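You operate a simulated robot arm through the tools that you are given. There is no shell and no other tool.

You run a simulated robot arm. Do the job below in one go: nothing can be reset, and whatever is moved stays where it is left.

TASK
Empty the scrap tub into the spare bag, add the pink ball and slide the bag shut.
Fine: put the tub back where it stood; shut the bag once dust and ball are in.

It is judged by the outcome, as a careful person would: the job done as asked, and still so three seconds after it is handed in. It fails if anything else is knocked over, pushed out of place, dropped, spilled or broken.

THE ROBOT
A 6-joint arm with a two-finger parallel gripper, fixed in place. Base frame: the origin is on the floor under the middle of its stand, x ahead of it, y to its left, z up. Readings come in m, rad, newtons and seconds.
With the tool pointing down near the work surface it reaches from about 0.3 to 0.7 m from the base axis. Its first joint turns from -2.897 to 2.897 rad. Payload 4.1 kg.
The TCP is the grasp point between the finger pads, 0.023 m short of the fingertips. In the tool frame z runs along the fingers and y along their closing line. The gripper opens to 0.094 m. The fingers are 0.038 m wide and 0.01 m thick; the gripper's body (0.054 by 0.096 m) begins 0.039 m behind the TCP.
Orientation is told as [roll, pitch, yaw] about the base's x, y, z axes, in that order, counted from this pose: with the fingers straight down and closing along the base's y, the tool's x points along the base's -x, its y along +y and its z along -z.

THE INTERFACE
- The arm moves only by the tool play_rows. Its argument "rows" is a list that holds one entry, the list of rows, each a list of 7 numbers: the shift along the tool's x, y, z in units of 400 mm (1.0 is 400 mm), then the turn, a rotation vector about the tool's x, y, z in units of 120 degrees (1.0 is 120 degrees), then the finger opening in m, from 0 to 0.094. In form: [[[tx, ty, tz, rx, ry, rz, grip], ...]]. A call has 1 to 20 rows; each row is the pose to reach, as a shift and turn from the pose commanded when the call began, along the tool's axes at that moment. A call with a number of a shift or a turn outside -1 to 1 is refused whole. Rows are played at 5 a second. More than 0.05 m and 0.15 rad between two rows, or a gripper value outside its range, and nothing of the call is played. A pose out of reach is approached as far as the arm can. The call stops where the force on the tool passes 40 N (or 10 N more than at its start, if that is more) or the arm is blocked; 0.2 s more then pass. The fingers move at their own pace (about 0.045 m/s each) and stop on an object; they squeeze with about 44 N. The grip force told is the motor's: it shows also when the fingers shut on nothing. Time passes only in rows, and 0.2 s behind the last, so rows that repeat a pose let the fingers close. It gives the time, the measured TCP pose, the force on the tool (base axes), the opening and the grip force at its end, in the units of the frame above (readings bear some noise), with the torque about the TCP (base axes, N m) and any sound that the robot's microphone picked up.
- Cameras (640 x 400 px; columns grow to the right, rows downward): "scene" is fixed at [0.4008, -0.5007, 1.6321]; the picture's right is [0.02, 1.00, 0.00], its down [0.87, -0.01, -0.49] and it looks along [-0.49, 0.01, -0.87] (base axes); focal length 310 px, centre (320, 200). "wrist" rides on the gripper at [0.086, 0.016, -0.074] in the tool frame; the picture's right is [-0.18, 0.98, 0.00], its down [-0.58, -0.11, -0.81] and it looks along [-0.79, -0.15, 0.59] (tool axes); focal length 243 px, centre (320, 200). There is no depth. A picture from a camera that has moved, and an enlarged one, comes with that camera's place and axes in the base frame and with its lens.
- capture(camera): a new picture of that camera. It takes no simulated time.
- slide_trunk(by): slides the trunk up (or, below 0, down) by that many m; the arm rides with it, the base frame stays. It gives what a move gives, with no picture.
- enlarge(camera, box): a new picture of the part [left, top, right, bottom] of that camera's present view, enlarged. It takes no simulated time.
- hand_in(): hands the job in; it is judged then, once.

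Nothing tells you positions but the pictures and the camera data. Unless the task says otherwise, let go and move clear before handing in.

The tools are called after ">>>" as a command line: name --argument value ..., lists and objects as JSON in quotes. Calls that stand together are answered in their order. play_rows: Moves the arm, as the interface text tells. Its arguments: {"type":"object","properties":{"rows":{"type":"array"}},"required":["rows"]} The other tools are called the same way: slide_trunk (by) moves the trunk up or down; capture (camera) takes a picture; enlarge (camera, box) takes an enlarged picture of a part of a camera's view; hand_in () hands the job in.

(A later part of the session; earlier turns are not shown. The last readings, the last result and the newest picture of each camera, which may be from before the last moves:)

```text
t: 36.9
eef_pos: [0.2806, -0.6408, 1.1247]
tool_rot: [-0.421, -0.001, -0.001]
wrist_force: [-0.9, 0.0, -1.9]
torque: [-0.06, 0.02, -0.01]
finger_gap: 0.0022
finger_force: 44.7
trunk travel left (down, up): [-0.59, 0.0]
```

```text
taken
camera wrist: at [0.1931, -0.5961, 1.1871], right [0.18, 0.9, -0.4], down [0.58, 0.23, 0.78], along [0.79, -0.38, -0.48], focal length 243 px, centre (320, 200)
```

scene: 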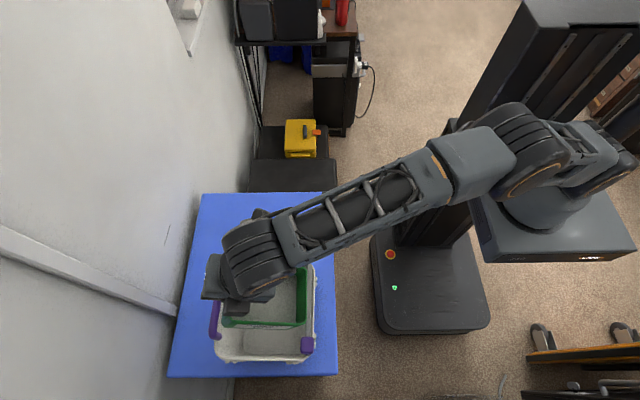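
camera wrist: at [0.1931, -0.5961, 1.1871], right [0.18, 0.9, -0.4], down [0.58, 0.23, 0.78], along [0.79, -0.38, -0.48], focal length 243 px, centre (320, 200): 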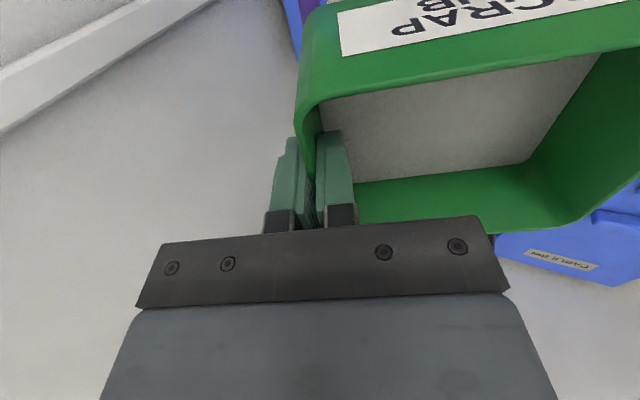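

At 24° nothing has moved in the tub, which is now inside the bag's outline. I continue slowly to 60° with the lip kept inside the opening and clear of the handle, then look.

>>> play_rows --rows '[[[0, -0.0645, 0.047, 0.05, 0, 0, 0.0], [0, -0.0995, 0.079, 0.1, 0, 0, 0.0], [0, -0.1022, 0.0912, 0.15, 0, 0, 0.0], [0, -0.0961, 0.0803, 0.175, 0, 0, 0.0], [0, -0.09, 0.0694, 0.2, 0, 0, 0.0], [0, -0.0829, 0.0566, 0.225, 0, 0, 0.0], [0, -0.0757, 0.0438, 0.25, 0, 0, 0.0], [0, -0.0667, 0.0316, 0.275, 0, 0, 0.0], [0, -0.0576, 0.0193, 0.3, 0, 0, 0.0], [0, -0.0576, 0.0193, 0.3, 0, 0, 0.0]]]'

>>> capture --camera "scene"

>>> capture --camera "wrist"

>>> enlarge --camera "scene" --box '[180, 240, 350, 380]'

```text
t: 39.1
eef_pos: [0.2808, -0.6651, 1.1273]
tool_rot: [-1.047, -0.002, -0.001]
wrist_force: [0.2, 0.3, -2.2]
torque: [0.0, 0.0, -0.01]
finger_gap: 0.0024
finger_force: 44.0
trunk travel left (down, up): [-0.59, 0.0]
```

```text
taken
```

scene: 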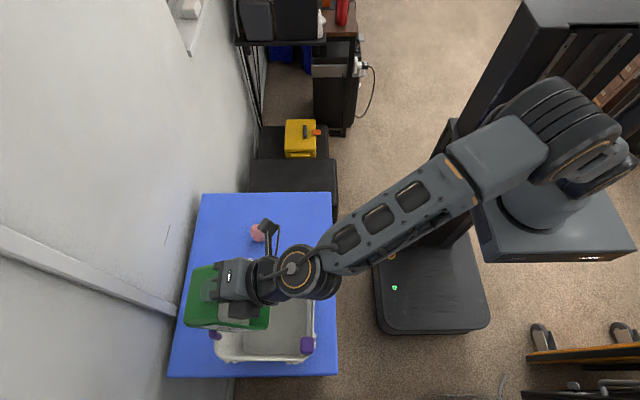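

```text
taken
camera wrist: at [0.1937, -0.5926, 1.1512], right [0.18, 0.49, -0.85], down [0.58, 0.64, 0.5], along [0.79, -0.59, -0.17], focal length 243 px, centre (320, 200)
```

wrist: 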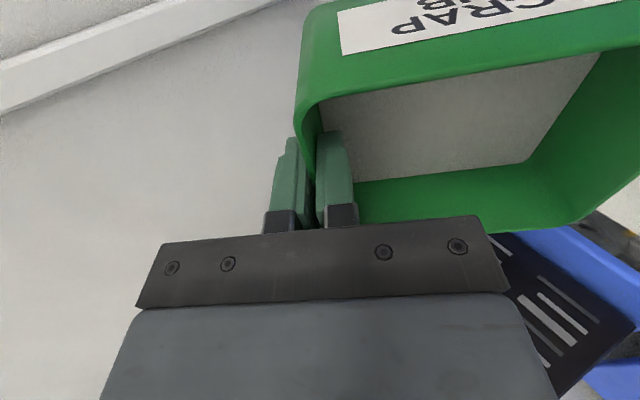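

```text
2.86 times, centred on (265, 310) of scene
camera zoom: at [0.4008, -0.5007, 1.6321], right [0.02, 1.0, 0.0], down [0.87, -0.01, -0.49], along [-0.49, 0.01, -0.87], focal length 886 px, centre (477, -114)
```

zoom: 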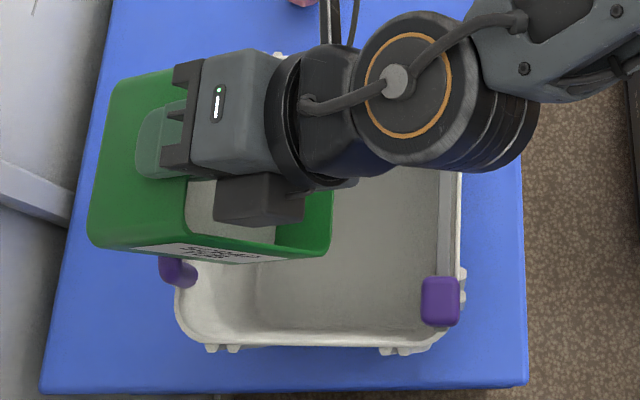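

The dust hasn't moved at 60° and the tub sits inside the bag opening. I continue slowly to 90° and check again.

>>> play_rows --rows '[[[0, 0.0014, -0.0153, 0.025, 0, 0, 0.0], [0, 0.0028, -0.0305, 0.05, 0, 0, 0.0], [0, 0.0061, -0.0452, 0.075, 0, 0, 0.0], [0, 0.0094, -0.0598, 0.1, 0, 0, 0.0], [0, 0.0128, -0.0731, 0.125, 0, 0, 0.0], [0, 0.0161, -0.0863, 0.15, 0, 0, 0.0], [0, 0.021, -0.0964, 0.175, 0, 0, 0.0], [0, 0.026, -0.1065, 0.2, 0, 0, 0.0], [0, 0.0332, -0.1125, 0.225, 0, 0, 0.0], [0, 0.0404, -0.1184, 0.25, 0, 0, 0.0], [0, 0.0404, -0.1184, 0.25, 0, 0, 0.0]]]'

>>> capture --camera "wrist"

>>> enlarge --camera "scene" --box '[180, 240, 350, 380]'

```text
t: 41.5
eef_pos: [0.2807, -0.6159, 1.1366]
tool_rot: [-1.571, 0.0, -0.001]
wrist_force: [0.2, -0.3, -1.1]
torque: [0.04, 0.01, -0.01]
finger_gap: 0.0024
finger_force: 43.7
trunk travel left (down, up): [-0.59, 0.0]
```

```text
taken
camera wrist: at [0.1934, -0.5414, 1.1221], right [0.18, 0.0, -0.98], down [0.58, 0.81, 0.11], along [0.79, -0.59, 0.15], focal length 243 px, centre (320, 200)
```

wrist: 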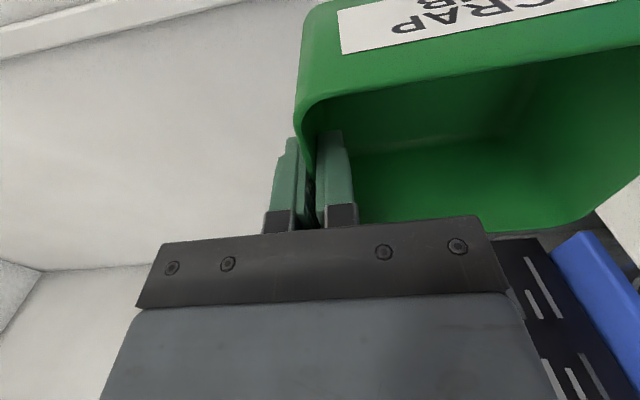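

```text
2.86 times, centred on (265, 310) of scene
camera zoom: at [0.4008, -0.5007, 1.6321], right [0.02, 1.0, 0.0], down [0.87, -0.01, -0.49], along [-0.49, 0.01, -0.87], focal length 886 px, centre (477, -114)
```

zoom: 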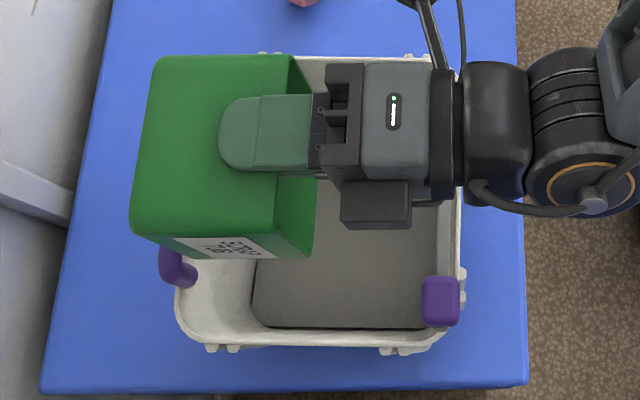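

The dust has gone: the tub looks empty and there's a dust layer on the bag floor. I check for residue and spills, then tilt a bit further to be sure.

>>> enlarge --camera "wrist" --box '[290, 30, 640, 240]'

>>> enlarge --camera "scene" --box '[160, 180, 360, 390]'

>>> play_rows --rows '[[[0, 0.0, 0.0, 0.04, 0, 0, 0.0], [0, 0.0, -0.01, 0.08, 0, 0, 0.0], [0, 0.0, -0.03, 0.12, 0, 0, 0.0], [0, 0.0, -0.05, 0.16, 0, 0, 0.0], [0, 0.0, -0.07, 0.2, 0, 0, 0.0], [0, 0.0, -0.07, 0.2, 0, 0, 0.0], [0, 0.0, -0.07, 0.2, 0, 0, 0.0]]]'

>>> capture --camera "wrist"

>>> enlarge --camera "scene" --box '[180, 240, 350, 380]'

```text
1.83 times, centred on (465, 135) of wrist
camera zoom: at [0.1934, -0.5414, 1.1221], right [0.18, 0.0, -0.98], down [0.58, 0.81, 0.11], along [0.79, -0.59, 0.15], focal length 444 px, centre (55, 319)
```

zoom: 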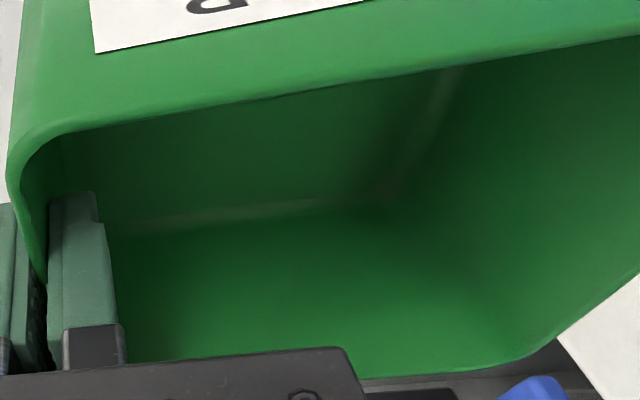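

```text
1.90 times, centred on (260, 285) of scene
camera zoom: at [0.4008, -0.5007, 1.6321], right [0.02, 1.0, 0.0], down [0.87, -0.01, -0.49], along [-0.49, 0.01, -0.87], focal length 591 px, centre (434, 38)
```

zoom: 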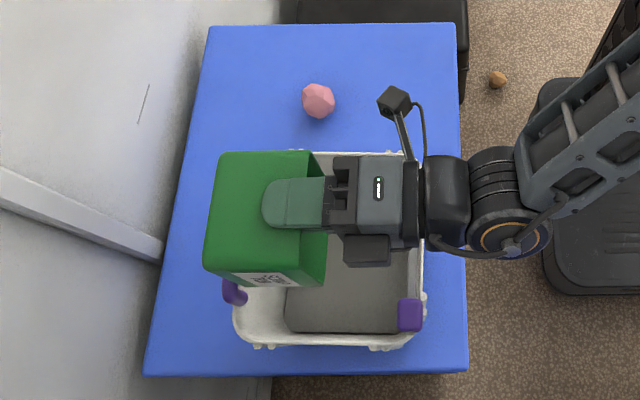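

```text
t: 43.1
eef_pos: [0.2805, -0.587, 1.1388]
tool_rot: [-1.99, 0.002, 0.001]
wrist_force: [0.7, 0.3, -1.0]
torque: [0.08, 0.0, -0.01]
finger_gap: 0.0026
finger_force: 44.0
trunk travel left (down, up): [-0.59, 0.0]
```

```text
taken
camera wrist: at [0.1935, -0.5266, 1.0931], right [0.18, -0.4, -0.9], down [0.58, 0.78, -0.23], along [0.79, -0.48, 0.38], focal length 243 px, centre (320, 200)
```

wrist: 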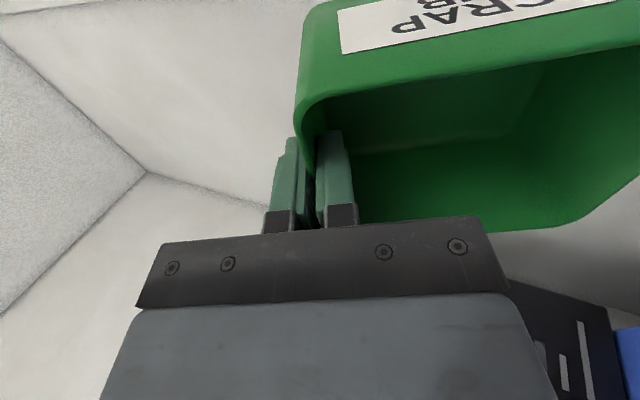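

```text
2.86 times, centred on (265, 310) of scene
camera zoom: at [0.4008, -0.5007, 1.6321], right [0.02, 1.0, 0.0], down [0.87, -0.01, -0.49], along [-0.49, 0.01, -0.87], focal length 886 px, centre (477, -114)
```

zoom: 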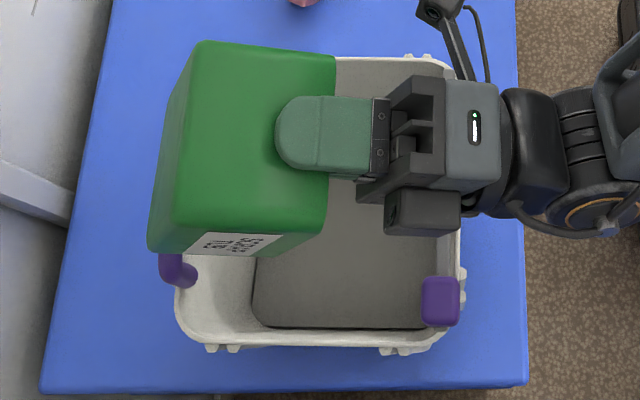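

The tub is empty, nothing is on the table and the dust lies in the bag. I retrace the path back to tool-down and level.

>>> play_rows --rows '[[[0, 0.0115, 0.0215, -0.0667, 0, 0, 0.0], [0, 0.0226, 0.0428, -0.1333, 0, 0, 0.0], [0, 0.034, 0.0642, -0.2, 0, 0, 0.0], [0, 0.0408, 0.0886, -0.2667, 0, 0, 0.0], [0, 0.0574, 0.1167, -0.3333, 0, 0, 0.0], [0, 0.083, 0.1464, -0.4, 0, 0, 0.0], [0, 0.1148, 0.1719, -0.4667, 0, 0, 0.0], [0, 0.148, 0.1941, -0.5333, 0, 0, 0.0], [0, 0.1786, 0.2106, -0.6, 0, 0, 0.0], [0, 0.1664, 0.2078, -0.65, 0, 0, 0.0], [0, 0.1344, 0.1728, -0.7, 0, 0, 0.0], [0, 0.0869, 0.1091, -0.75, 0, 0, 0.0], [0, 0.0333, 0.0317, -0.8167, 0, 0, 0.0], [0, 0.0012, -0.0525, -0.8833, 0, 0, 0.0], [0, -0.0003, -0.1175, -0.95, 0, 0, 0.0], [0, -0.0003, -0.1175, -0.95, 0, 0, 0.0]]]'

>>> capture --camera "scene"

>>> capture --camera "wrist"

```text
t: 46.5
eef_pos: [0.2801, -0.5448, 1.1184]
tool_rot: [0.002, 0.0, -0.001]
wrist_force: [-0.1, 0.2, -2.1]
torque: [-0.08, -0.01, -0.03]
finger_gap: 0.0024
finger_force: 44.2
trunk travel left (down, up): [-0.59, 0.0]
```

```text
taken
```

scene: 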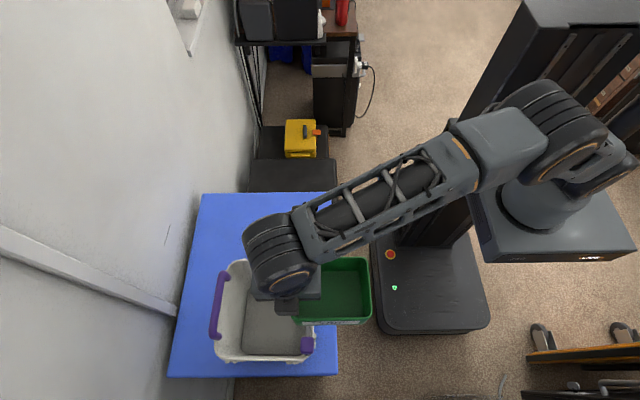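

```text
taken
camera wrist: at [0.1931, -0.5286, 1.1942], right [0.18, 0.98, 0.0], down [0.58, -0.11, 0.81], along [0.79, -0.15, -0.59], focal length 243 px, centre (320, 200)
```

wrist: 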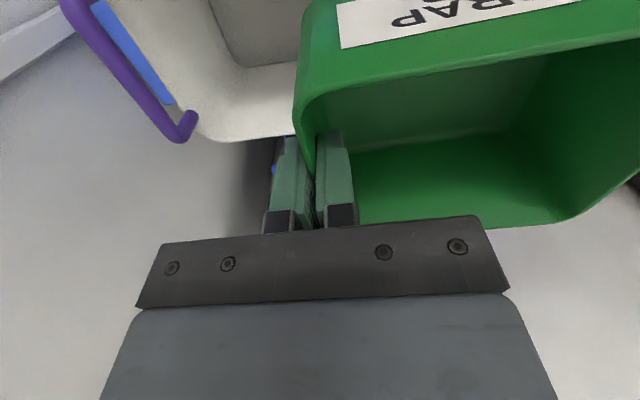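

The tub is level again and still firmly held. I carry it back above its old place and lower it to just above the table, adding a slight yaw to undo the small rotation from the grasp.

>>> play_rows --rows '[[[0.04, -0.004, 0, 0, 0, 0, 0.0], [0.13, -0.013, 0, 0, 0, 0, 0.0], [0.22, -0.022, 0, 0, 0, 0, 0.0], [0.31, -0.031, 0, 0, 0, 0, 0.0], [0.4, -0.04, 0, 0, 0, 0, 0.0], [0.49, -0.05, 0, 0, 0, 0, 0.0], [0.57, -0.06, 0, 0, 0, 0, 0.0], [0.61, -0.066, 0, 0, 0, 0, 0.0], [0.61, -0.07, 0.06, 0, 0, 0.0143, 0.0], [0.61, -0.08, 0.16, 0, 0, 0.0143, 0.0], [0.61, -0.09, 0.26, 0, 0, 0.0143, 0.0], [0.61, -0.1, 0.36, 0, 0, 0.0143, 0.0], [0.61, -0.115, 0.46, 0, 0, 0.0143, 0.0], [0.61, -0.13, 0.54, 0, 0, 0.0143, 0.0], [0.61, -0.138, 0.6, 0, 0, 0.0143, 0.0], [0.61, -0.138, 0.63, 0, 0, 0.0143, 0.0], [0.61, -0.138, 0.63, 0, 0, 0.0143, 0.0]]]'

>>> enlarge --camera "scene" --box '[230, 190, 350, 265]'

>>> capture --camera "wrist"

```text
t: 50.1
eef_pos: [0.0362, -0.6008, 0.866]
tool_rot: [0.001, -0.001, -0.029]
wrist_force: [0.1, -0.3, -1.1]
torque: [-0.12, 0.04, -0.03]
finger_gap: 0.0025
finger_force: 43.7
trunk travel left (down, up): [-0.59, 0.0]
```

```text
5.33 times, centred on (290, 228) of scene
camera zoom: at [0.4008, -0.5007, 1.6321], right [0.02, 1.0, 0.0], down [0.87, -0.01, -0.49], along [-0.49, 0.01, -0.87], focal length 1655 px, centre (480, 53)
```

zoom: 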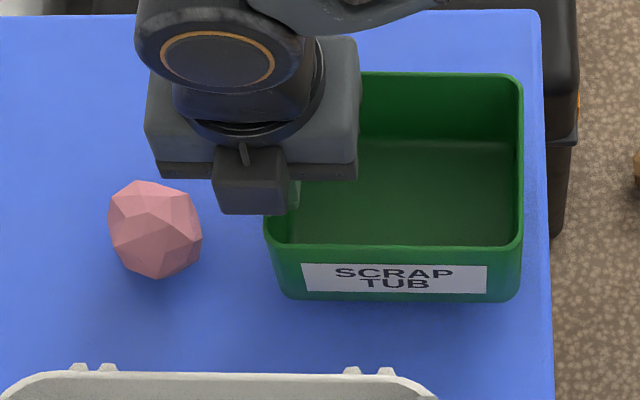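

```text
taken
camera wrist: at [-0.0499, -0.5816, 0.9417], right [0.21, 0.98, 0.0], down [0.58, -0.13, 0.81], along [0.79, -0.17, -0.59], focal length 243 px, centre (320, 200)
```

wrist: 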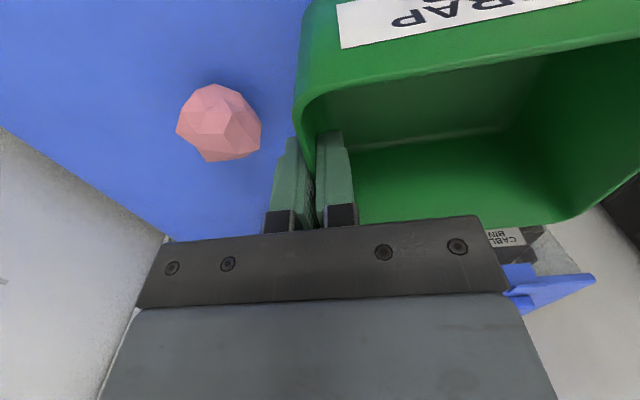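

The pose matches the original orientation well. I lower the tub the last 25 mm to the table and compare with the first picture before releasing.

>>> play_rows --rows '[[[0, 0, 0.03, 0, 0, 0, 0.0], [0, 0, 0.05, 0, 0, 0, 0.0], [0, 0, 0.058, 0, 0, 0, 0.0], [0, 0, 0.063, 0, 0, 0, 0.0], [0, 0, 0.063, 0, 0, 0, 0.0]]]'

>>> enlarge --camera "scene" --box '[230, 190, 350, 265]'

>>> enlarge --camera "scene" --box '[270, 195, 340, 260]'

```text
t: 51.3
eef_pos: [0.036, -0.5999, 0.8426]
tool_rot: [-0.005, -0.001, -0.032]
wrist_force: [0.5, 1.7, 10.0]
torque: [0.24, -0.6, 0.06]
finger_gap: 0.0028
finger_force: 44.0
trunk travel left (down, up): [-0.59, 0.0]
```

```text
5.33 times, centred on (290, 228) of scene
camera zoom: at [0.4008, -0.5007, 1.6321], right [0.02, 1.0, 0.0], down [0.87, -0.01, -0.49], along [-0.49, 0.01, -0.87], focal length 1655 px, centre (480, 53)
```

zoom: 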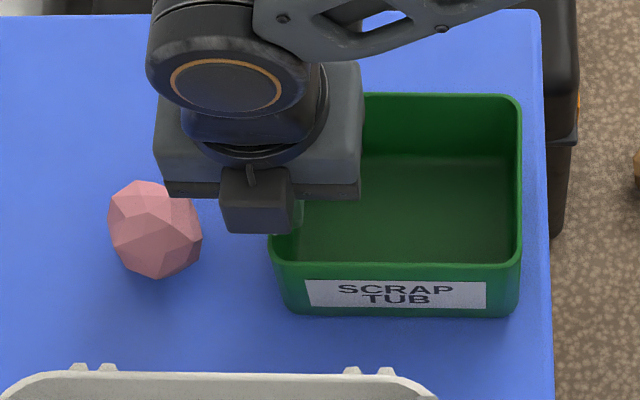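

```text
6.15 times, centred on (305, 228) of scene
camera zoom: at [0.4008, -0.5007, 1.6321], right [0.02, 1.0, 0.0], down [0.87, -0.01, -0.49], along [-0.49, 0.01, -0.87], focal length 1909 px, centre (412, 31)
```

zoom: 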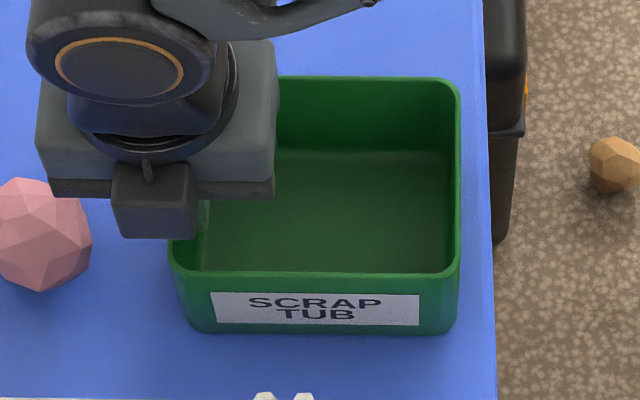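

The tub is about 2.5 mm short in x compared with the original picture. I lift it slightly, nudge it +2.5 mm in x and set it down again.

>>> play_rows --rows '[[[0, 0, -0.01, 0, 0, 0, 0.0], [-0.006, 0.0, -0.015, 0, 0, 0, 0.0], [-0.0065, 0, -0.015, 0, 0, 0, 0.0], [-0.0065, 0, -0.007, 0, 0, 0, 0.0], [-0.0065, 0, -0.002, 0, 0, 0, 0.0], [-0.0065, 0, -0.002, 0, 0, 0, 0.0]]]'

>>> enlarge --camera "scene" --box '[230, 190, 350, 265]'

>>> enlarge --camera "scene" --box '[270, 195, 340, 260]'

```text
t: 52.7
eef_pos: [0.0389, -0.6011, 0.8425]
tool_rot: [-0.001, 0.0, -0.03]
wrist_force: [1.5, 0.4, 7.3]
torque: [0.14, -0.51, -0.02]
finger_gap: 0.0025
finger_force: 44.5
trunk travel left (down, up): [-0.59, 0.0]
```

```text
5.33 times, centred on (290, 228) of scene
camera zoom: at [0.4008, -0.5007, 1.6321], right [0.02, 1.0, 0.0], down [0.87, -0.01, -0.49], along [-0.49, 0.01, -0.87], focal length 1655 px, centre (480, 53)
```

zoom: 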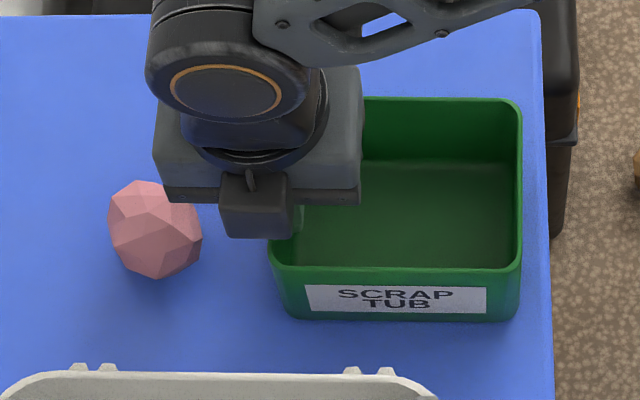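

```text
6.15 times, centred on (305, 228) of scene
camera zoom: at [0.4008, -0.5007, 1.6321], right [0.02, 1.0, 0.0], down [0.87, -0.01, -0.49], along [-0.49, 0.01, -0.87], focal length 1909 px, centre (412, 31)
```

zoom: 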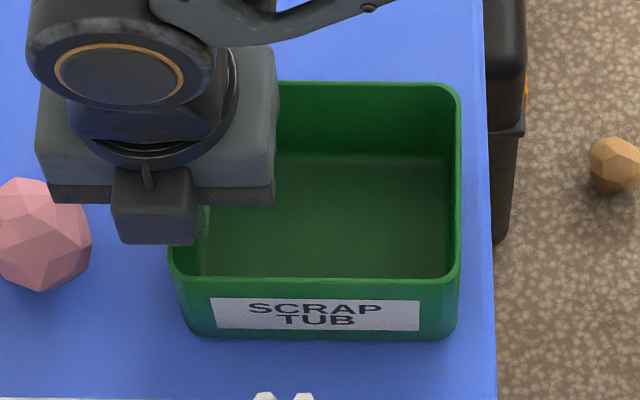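

The tub now matches its original picture to within a pixel or so. I release with a small opening and rise straight up.

>>> play_rows --rows '[[[0, 0, 0, 0, 0, 0, 0.01], [0, 0, 0, 0, 0, 0, 0.02], [0, 0, 0, 0, 0, 0, 0.02], [0, 0, -0.05, 0, 0, 0, 0.02], [0, 0, -0.1, 0, 0, 0, 0.02], [0, 0, -0.18, 0, 0, 0, 0.02], [0, 0, -0.28, 0, 0, 0, 0.02], [0, 0.05, -0.36, 0, 0, 0, 0.04], [0, 0.05, -0.36, 0, 0, -0.0143, 0.06], [0, 0.05, -0.36, 0, 0, -0.0143, 0.06]]]'

>>> enlarge --camera "scene" --box '[230, 190, 350, 265]'

>>> capture --camera "wrist"

>>> capture --camera "scene"

```text
t: 54.9
eef_pos: [0.0392, -0.5803, 0.985]
tool_rot: [-0.001, -0.001, 0.002]
wrist_force: [-0.5, -0.3, -0.6]
torque: [0.02, -0.02, -0.04]
finger_gap: 0.0599
finger_force: 0.0
trunk travel left (down, up): [-0.59, 0.0]
```

```text
5.33 times, centred on (290, 228) of scene
camera zoom: at [0.4008, -0.5007, 1.6321], right [0.02, 1.0, 0.0], down [0.87, -0.01, -0.49], along [-0.49, 0.01, -0.87], focal length 1655 px, centre (480, 53)
```

zoom: 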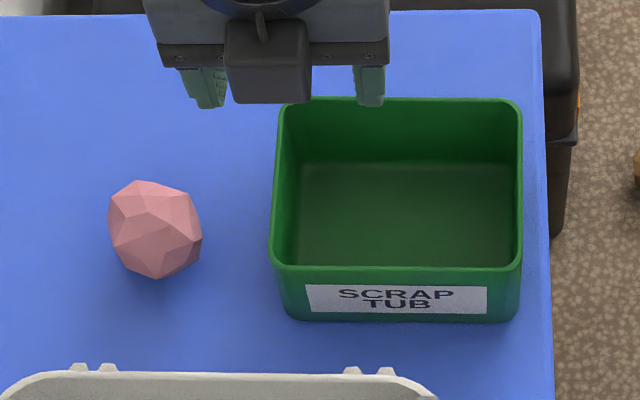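

```text
taken
camera wrist: at [-0.0473, -0.5637, 1.0613], right [0.18, 0.98, 0.0], down [0.58, -0.11, 0.81], along [0.79, -0.15, -0.59], focal length 243 px, centre (320, 200)
```

wrist: 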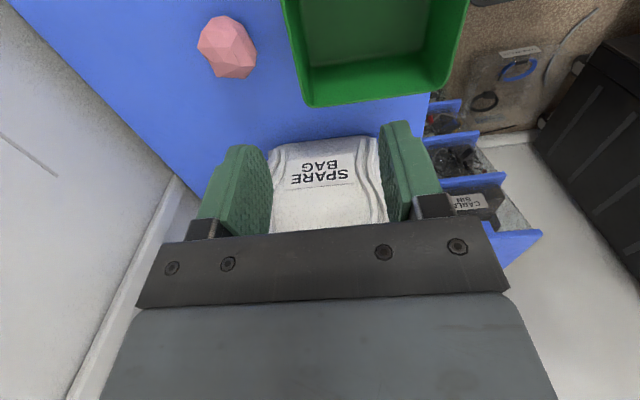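

```text
taken
```

scene: 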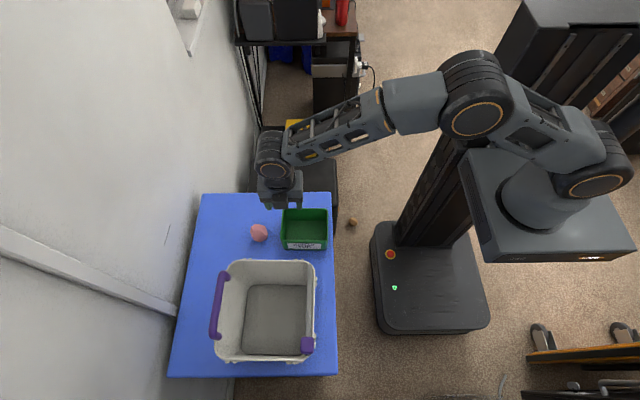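

The tub stands where it was and is empty. For the ball (r≈0.67 m), straight-down reach is marginal, so I'll turn the gripper 90° to close along x and tilt it outward by 25°. First comes the turn in place, well above everything.

>>> play_rows --rows '[[[0, 0.01, -0.02, 0, 0, -0.0682, 0.075], [0, 0.02, -0.04, 0, 0, -0.1364, 0.075], [0, 0.03, -0.04, 0, 0, -0.2045, 0.075], [0, 0.03, -0.04, 0, 0, -0.2727, 0.075], [0, 0.03, -0.04, 0, 0, -0.3409, 0.075], [0, 0.03, -0.04, 0, 0, -0.4091, 0.075], [0, 0.03, -0.04, 0, 0, -0.4773, 0.075], [0, 0.03, -0.04, 0, 0, -0.5455, 0.075], [0, 0.03, -0.04, 0, 0, -0.6136, 0.075], [0, 0.03, -0.04, 0, 0, -0.6818, 0.075], [0, 0.03, -0.04, 0, 0, -0.75, 0.075], [0, 0.03, -0.04, 0, 0, -0.75, 0.075]]]'

>>> capture --camera "scene"

>>> capture --camera "wrist"

```text
t: 57.5
eef_pos: [0.0735, -0.5639, 0.9998]
tool_rot: [0.03, 0.007, 1.493]
wrist_force: [0.2, -0.3, 0.1]
torque: [-0.02, -0.01, -0.01]
finger_gap: 0.0752
finger_force: 0.1
out of reach, approached as far as the arm can: row 10, 11, 12
trunk travel left (down, up): [-0.59, 0.0]
```

```text
taken
```

scene: 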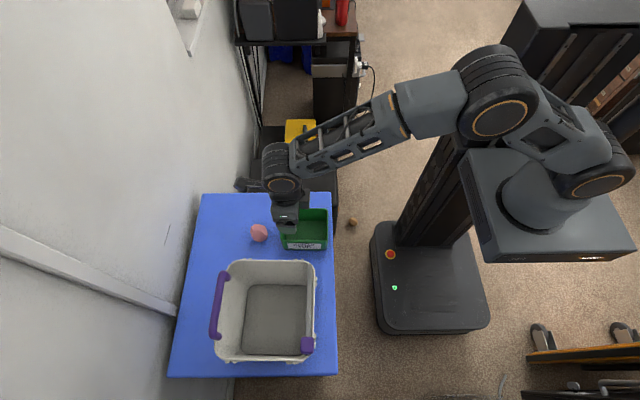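

```text
taken
camera wrist: at [0.0528, -0.6492, 1.0758], right [-0.97, 0.26, 0.03], down [0.18, 0.57, 0.8], along [0.19, 0.78, -0.6], focal length 243 px, centre (320, 200)
```

wrist: 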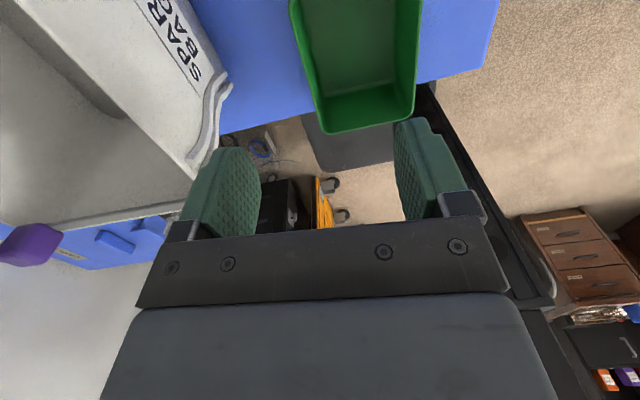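

The last few degrees of yaw hit a joint limit. I back off to a yaw of 72°, which is enough, and re-level the tool near (0.038, -0.58, 1.0).

>>> play_rows --rows '[[[0.016, 0.028, 0, 0.005, -0.0017, 0.038, 0.075], [0.032, 0.057, 0, 0.0095, -0.0033, 0.0755, 0.075], [0.0468, 0.0853, 0, 0.0143, -0.005, 0.1129, 0.075], [0.0468, 0.0853, 0, 0.0143, -0.005, 0.1129, 0.075]]]'

```text
t: 58.5
eef_pos: [0.0388, -0.5801, 1.0005]
tool_rot: [-0.003, -0.004, 1.254]
wrist_force: [-0.4, -0.2, -0.1]
torque: [-0.01, -0.01, 0.0]
finger_gap: 0.0751
finger_force: 0.1
trunk travel left (down, up): [-0.59, 0.0]
```

The tool is level at yaw 72°. I now tilt it 18° outward and move to about 0.11 m above the ball; the trunk will do the final lowering so the arm stays away from full stretch.

>>> play_rows --rows '[[[0.0566, -0.0179, 0.0572, 0.0116, 0.0357, 0, 0.075], [0.1131, -0.0357, 0.1144, 0.0232, 0.0714, 0, 0.075], [0.1697, -0.0536, 0.1716, 0.0348, 0.107, 0, 0.075], [0.2262, -0.0714, 0.2288, 0.0464, 0.1427, 0, 0.075], [0.2262, -0.0714, 0.2288, 0.0464, 0.1427, 0, 0.075]]]'

>>> capture --camera "wrist"

>>> capture --camera "scene"

```text
t: 59.7
eef_pos: [0.0379, -0.6757, 0.9095]
tool_rot: [-0.102, 0.296, 1.24]
wrist_force: [-0.2, 0.2, 0.1]
torque: [-0.01, 0.0, 0.0]
finger_gap: 0.0745
finger_force: 0.0
trunk travel left (down, up): [-0.59, 0.0]
```

```text
taken
camera wrist: at [-0.0047, -0.7257, 1.0051], right [-0.88, 0.46, -0.15], down [0.28, 0.74, 0.61], along [0.39, 0.49, -0.78], focal length 243 px, centre (320, 200)
```

wrist: 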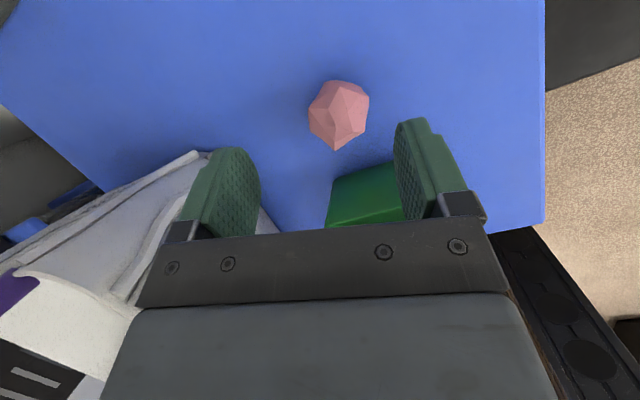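

```text
taken
```

scene: 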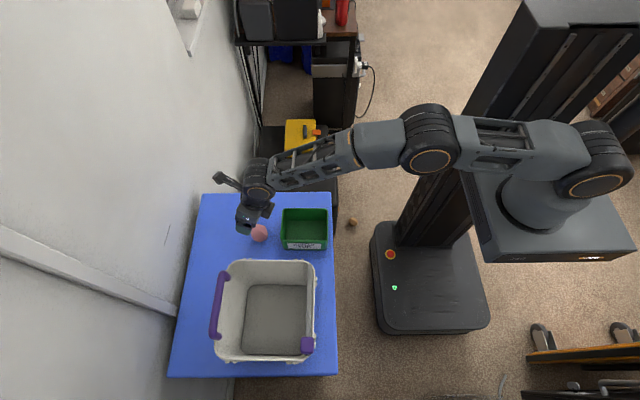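

The ball is centred between the open fingers. I lower the trunk by 0.06 m, check, then finish the descent.

>>> slide_trunk --by -0.06

>>> capture --camera "wrist"

>>> enlarge --camera "scene" --box '[200, 170, 350, 270]'

```text
t: 60.7
eef_pos: [0.0371, -0.6751, 0.849]
tool_rot: [-0.102, 0.298, 1.241]
wrist_force: [-0.6, -0.7, -0.3]
torque: [-0.01, 0.0, 0.03]
finger_gap: 0.0749
finger_force: 0.0
trunk travel left (down, up): [-0.53, 0.06]
```

```text
taken
camera wrist: at [-0.0048, -0.7255, 0.9453], right [-0.88, 0.46, -0.15], down [0.28, 0.74, 0.61], along [0.39, 0.49, -0.78], focal length 243 px, centre (320, 200)
```

wrist: 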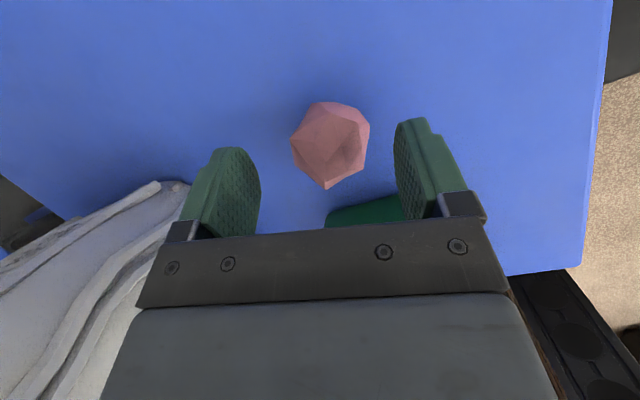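

```text
4.00 times, centred on (275, 220) of scene
camera zoom: at [0.4008, -0.5007, 1.6321], right [0.02, 1.0, 0.0], down [0.87, -0.01, -0.49], along [-0.49, 0.01, -0.87], focal length 1241 px, centre (500, 120)
```

zoom: 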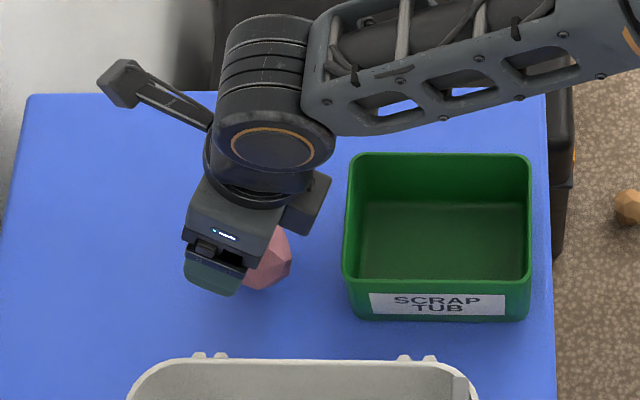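

A motor box on the gripper's +y side would come too close to the tub rim in this orientation. I back up 8 cm and turn the gripper to yaw 0, so the box and camera lie along x, away from the tub.

>>> play_rows --rows '[[[0.0294, -0.0096, -0.0951, 0, 0, 0, 0.07], [0.0588, -0.0191, -0.1902, 0, 0, 0, 0.066], [0.0588, -0.0191, -0.1902, 0, 0, 0.0667, 0.066], [0.0588, -0.0191, -0.1902, 0, 0, 0.1333, 0.066], [0.0588, -0.0191, -0.1902, 0, 0, 0.2, 0.066], [0.0588, -0.0191, -0.1902, 0, 0, 0.2667, 0.066], [0.0588, -0.0191, -0.1902, 0, 0, 0.3333, 0.066], [0.0588, -0.0191, -0.1902, 0, 0, 0.4, 0.066], [0.0588, -0.0191, -0.1902, 0, 0, 0.4667, 0.066], [0.0588, -0.0191, -0.1902, 0, 0, 0.5333, 0.066], [0.0588, -0.0191, -0.1902, 0, 0, 0.6, 0.066], [0.0588, -0.0191, -0.1902, 0, 0, 0.6, 0.066]]]'

>>> capture --camera "wrist"

>>> enlarge --camera "scene" --box '[200, 170, 350, 270]'

```text
t: 63.3
eef_pos: [0.0372, -0.6759, 0.9286]
tool_rot: [-0.313, -0.002, -0.002]
wrist_force: [-1.1, 0.0, -0.6]
torque: [0.0, -0.01, 0.0]
finger_gap: 0.0659
finger_force: 0.0
trunk travel left (down, up): [-0.53, 0.06]
```

```text
taken
camera wrist: at [-0.0493, -0.6365, 0.9962], right [0.19, 0.93, -0.3], down [0.58, 0.14, 0.8], along [0.79, -0.33, -0.52], focal length 243 px, centre (320, 200)
```

wrist: 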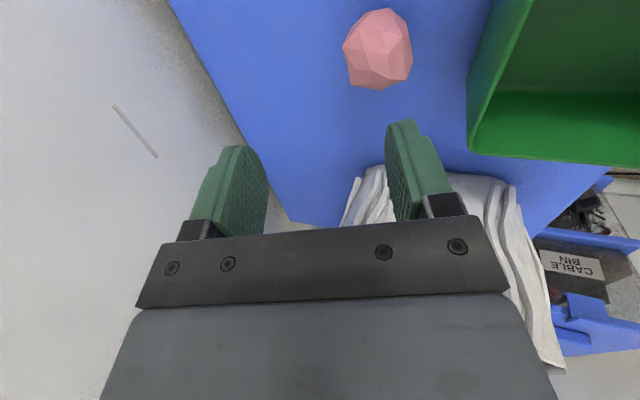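

```text
4.00 times, centred on (275, 220) of scene
camera zoom: at [0.4008, -0.5007, 1.6321], right [0.02, 1.0, 0.0], down [0.87, -0.01, -0.49], along [-0.49, 0.01, -0.87], focal length 1241 px, centre (500, 120)
```

zoom: 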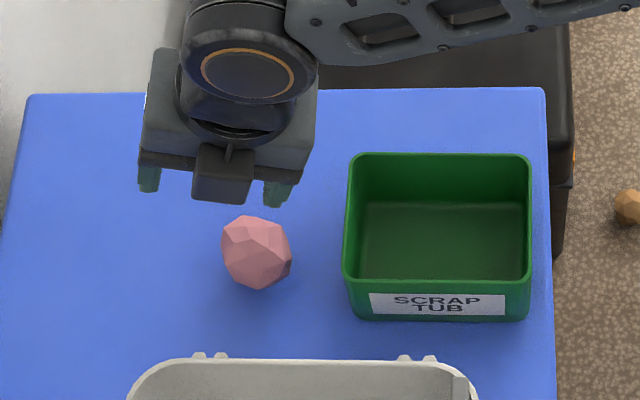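

The view is clear: the ball sits between the fingers' paths and the tub is off to the side. I reduce the tilt to 12°, fine-align, then lower the trunk in two stages.

>>> play_rows --rows '[[[-0.0038, 0.0093, -0.003, -0.025, 0, 0, 0.072], [-0.0038, 0.0093, -0.003, -0.05, 0, 0, 0.072], [-0.0038, 0.0093, -0.003, -0.05, 0, 0, 0.072]]]'

>>> slide_trunk --by -0.07

>>> capture --camera "wrist"

>>> enlarge --camera "scene" --box '[200, 170, 350, 270]'

```text
t: 64.1
eef_pos: [0.0388, -0.671, 0.931]
tool_rot: [-0.207, -0.002, -0.001]
wrist_force: [0.1, 0.5, -0.6]
torque: [0.0, 0.02, 0.05]
finger_gap: 0.0721
finger_force: 0.1
trunk travel left (down, up): [-0.53, 0.06]
```

```text
t: 65.2
eef_pos: [0.0381, -0.6706, 0.8598]
tool_rot: [-0.208, 0.0, -0.002]
wrist_force: [-0.3, 0.4, -0.7]
torque: [0.02, -0.02, 0.0]
finger_gap: 0.072
finger_force: 0.0
trunk travel left (down, up): [-0.46, 0.13]
```

```text
taken
camera wrist: at [-0.048, -0.6397, 0.9302], right [0.19, 0.96, -0.2], down [0.58, 0.06, 0.81], along [0.79, -0.27, -0.55], focal length 243 px, centre (320, 200)
```

wrist: 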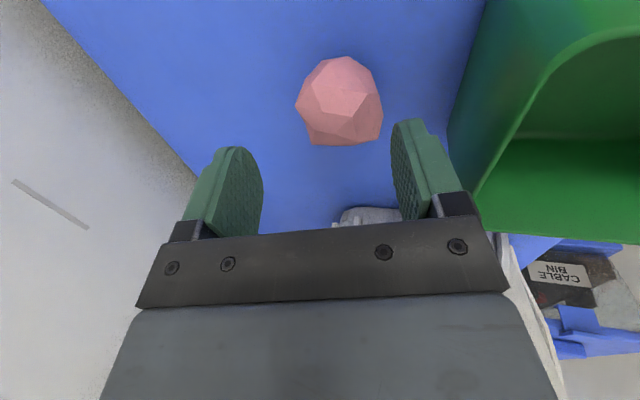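

```text
4.00 times, centred on (275, 220) of scene
camera zoom: at [0.4008, -0.5007, 1.6321], right [0.02, 1.0, 0.0], down [0.87, -0.01, -0.49], along [-0.49, 0.01, -0.87], focal length 1241 px, centre (500, 120)
```

zoom: 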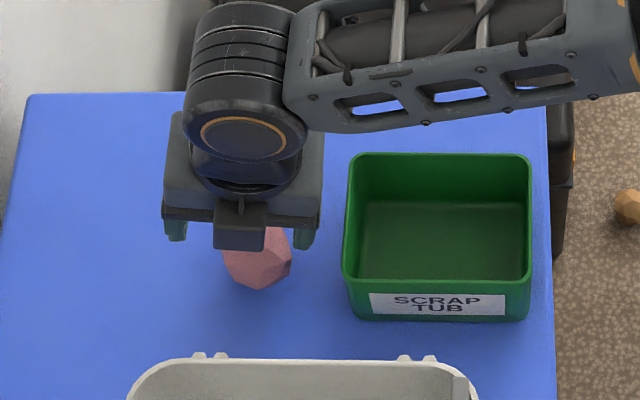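

The ball is centred at about (0.037, -0.671) and the gripper body clears the tub. I lower the last 0.048 m to z≈0.811.

>>> slide_trunk --by -0.048

>>> capture --camera "wrist"

>>> enlarge --camera "scene" --box '[200, 170, 350, 270]'

```text
t: 66.1
eef_pos: [0.0405, -0.6705, 0.8114]
tool_rot: [-0.208, -0.001, 0.0]
wrist_force: [0.1, -0.1, 0.3]
torque: [-0.04, -0.01, -0.01]
finger_gap: 0.0721
finger_force: 0.0
trunk travel left (down, up): [-0.412, 0.178]
```

```text
taken
camera wrist: at [-0.0479, -0.6397, 0.8822], right [0.19, 0.96, -0.2], down [0.58, 0.06, 0.81], along [0.79, -0.27, -0.55], focal length 243 px, centre (320, 200)
```

wrist: 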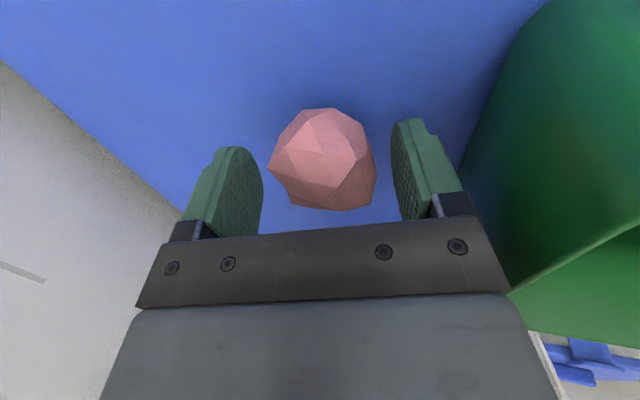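

```text
4.00 times, centred on (275, 220) of scene
camera zoom: at [0.4008, -0.5007, 1.6321], right [0.02, 1.0, 0.0], down [0.87, -0.01, -0.49], along [-0.49, 0.01, -0.87], focal length 1241 px, centre (500, 120)
```

zoom: 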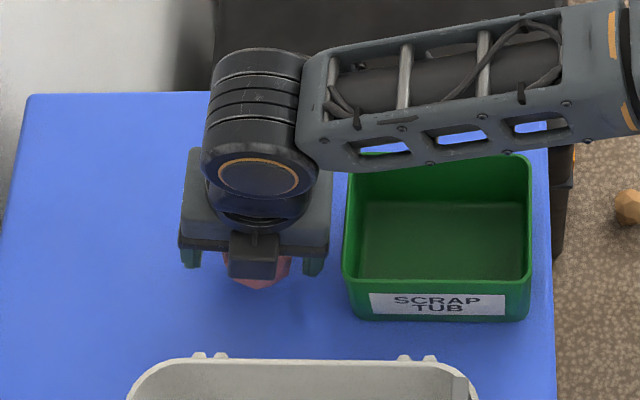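

The ball is nicely between the pads. I close gently around it.

>>> play_rows --rows '[[[0, 0, 0, 0, 0, 0, 0.06], [0, 0, 0, 0, 0, 0, 0.05], [0, 0, 0, 0, 0, 0, 0.044], [0, 0, 0, 0, 0, 0, 0.044], [0, 0, 0, 0, 0, 0, 0.044]]]'

>>> capture --camera "wrist"

```text
t: 67.3
eef_pos: [0.0389, -0.6706, 0.8115]
tool_rot: [-0.208, -0.002, -0.001]
wrist_force: [-0.1, 0.2, 2.7]
torque: [-0.04, -0.04, 0.01]
finger_gap: 0.0524
finger_force: 43.8
trunk travel left (down, up): [-0.412, 0.178]
```

```text
taken
camera wrist: at [-0.0479, -0.6397, 0.8824], right [0.19, 0.96, -0.2], down [0.58, 0.06, 0.81], along [0.79, -0.27, -0.55], focal length 243 px, centre (320, 200)
```

wrist: 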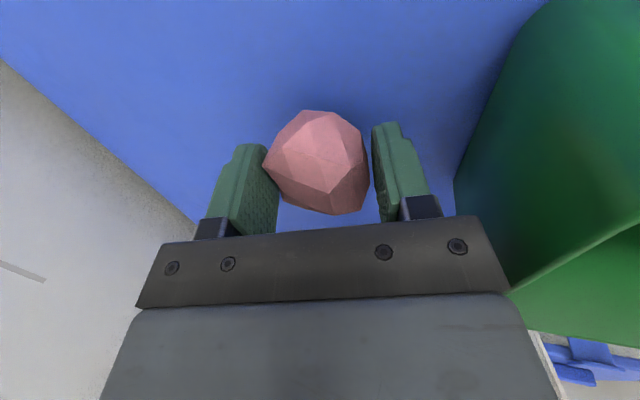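

The ball is gripped (52 mm, 44 N). I lift it straight up with the trunk.

>>> slide_trunk --by 0.178

>>> capture --camera "scene"

>>> capture --camera "wrist"

```text
t: 69.2
eef_pos: [0.0379, -0.672, 0.989]
tool_rot: [-0.208, -0.002, -0.002]
wrist_force: [0.1, 0.2, 0.1]
torque: [-0.01, 0.05, -0.01]
finger_gap: 0.0525
finger_force: 44.2
trunk travel left (down, up): [-0.59, 0.0]
```

```text
taken
```

scene: 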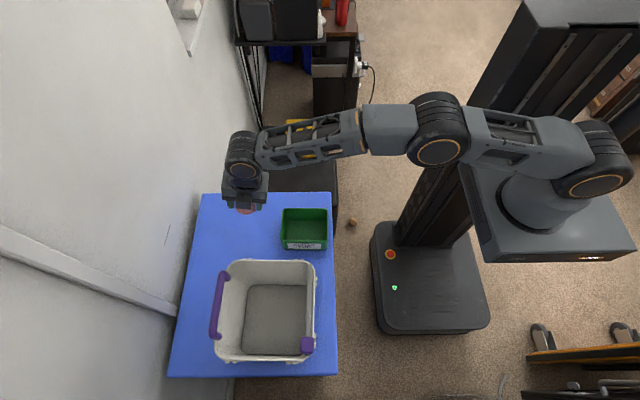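

```text
taken
camera wrist: at [-0.0479, -0.6398, 1.06], right [0.19, 0.96, -0.2], down [0.58, 0.06, 0.81], along [0.79, -0.27, -0.55], focal length 243 px, centre (320, 200)
```

wrist: 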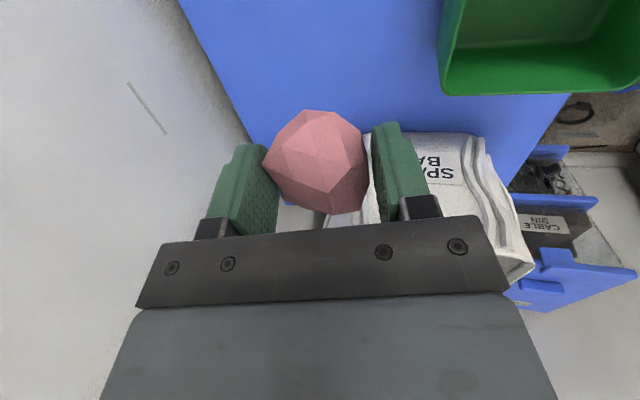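

The ball is held securely at z≈0.99. I raise it to 1.06, carry it over the bag and tilt the tool to about 20° to stay within reach.

>>> play_rows --rows '[[[0, 0.046, -0.07, 0, 0, 0, 0.044], [0, 0.092, -0.14, 0, 0, 0, 0.044], [0, 0.139, -0.211, 0, 0, 0, 0.044], [-0.08, 0.139, -0.211, 0.01, 0, 0, 0.044], [-0.17, 0.139, -0.211, 0.02, 0, 0, 0.044], [-0.26, 0.139, -0.211, 0.03, 0, 0, 0.044], [-0.35, 0.139, -0.211, 0.04, 0, 0, 0.044], [-0.44, 0.139, -0.211, 0.05, 0, 0, 0.044], [-0.53, 0.139, -0.211, 0.06, 0, 0, 0.044], [-0.59, 0.139, -0.211, 0.0667, 0, 0, 0.044], [-0.6175, 0.139, -0.211, 0.0667, 0, 0, 0.044], [-0.6175, 0.139, -0.211, 0.0667, 0, 0, 0.044]]]'

>>> capture --camera "scene"

>>> capture --camera "wrist"

```text
t: 71.8
eef_pos: [0.2868, -0.5984, 1.0606]
tool_rot: [-0.349, -0.002, -0.002]
wrist_force: [-0.2, -0.8, -0.7]
torque: [-0.02, 0.0, 0.0]
finger_gap: 0.0523
finger_force: 44.4
trunk travel left (down, up): [-0.59, 0.0]
```

```text
taken
```

scene: 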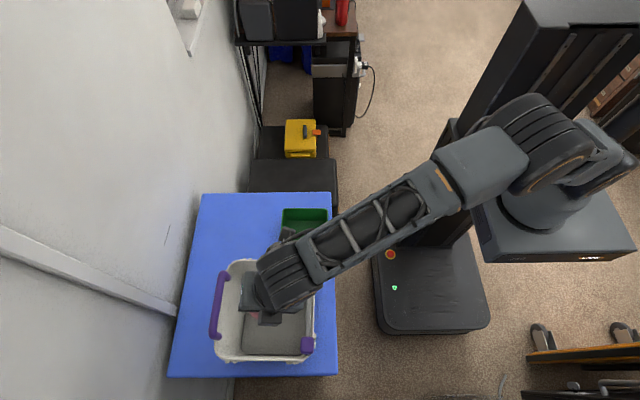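

```text
taken
camera wrist: at [0.1993, -0.5582, 1.1267], right [0.19, 0.92, -0.33], down [0.58, 0.17, 0.8], along [0.79, -0.34, -0.5], focal length 243 px, centre (320, 200)
```

wrist: 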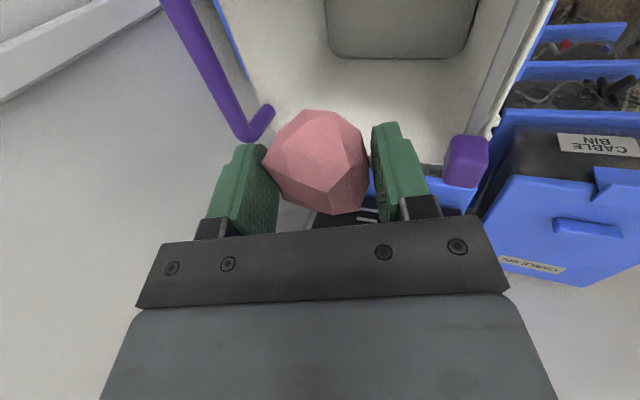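

The ball is above the bag opening. I lower it into the bag to about z=0.93, keeping the fingers clear of the rail, slider and handle.

>>> play_rows --rows '[[[0, -0.04, 0.03, 0, 0, 0, 0.044], [0, -0.015, 0.1, 0, 0, 0, 0.044], [0, 0.01, 0.18, 0, 0, 0, 0.044], [0, 0.035, 0.26, 0, 0, 0, 0.044], [0, 0.0595, 0.33, 0, 0, 0, 0.044], [0, 0.0595, 0.33, 0, 0, 0, 0.044]]]'

>>> capture --camera "wrist"

>>> enlarge --camera "scene" --box '[180, 240, 350, 380]'

```text
t: 73.2
eef_pos: [0.2851, -0.6208, 0.927]
tool_rot: [-0.347, -0.003, -0.004]
wrist_force: [-0.3, -0.7, -0.4]
torque: [-0.02, 0.0, 0.03]
finger_gap: 0.0524
finger_force: 44.2
trunk travel left (down, up): [-0.59, 0.0]
```

```text
taken
camera wrist: at [0.1992, -0.581, 0.9931], right [0.19, 0.92, -0.33], down [0.58, 0.17, 0.8], along [0.79, -0.34, -0.5], focal length 243 px, centre (320, 200)
```

wrist: 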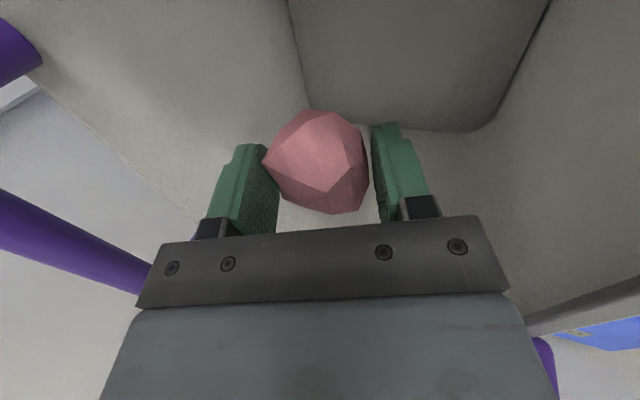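

```text
2.86 times, centred on (265, 310) of scene
camera zoom: at [0.4008, -0.5007, 1.6321], right [0.02, 1.0, 0.0], down [0.87, -0.01, -0.49], along [-0.49, 0.01, -0.87], focal length 886 px, centre (477, -114)
```

zoom: 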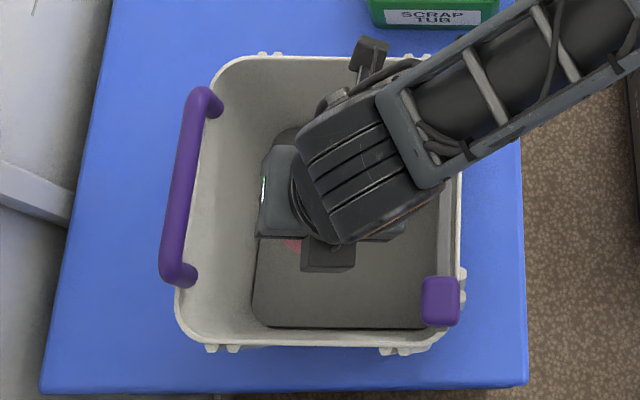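

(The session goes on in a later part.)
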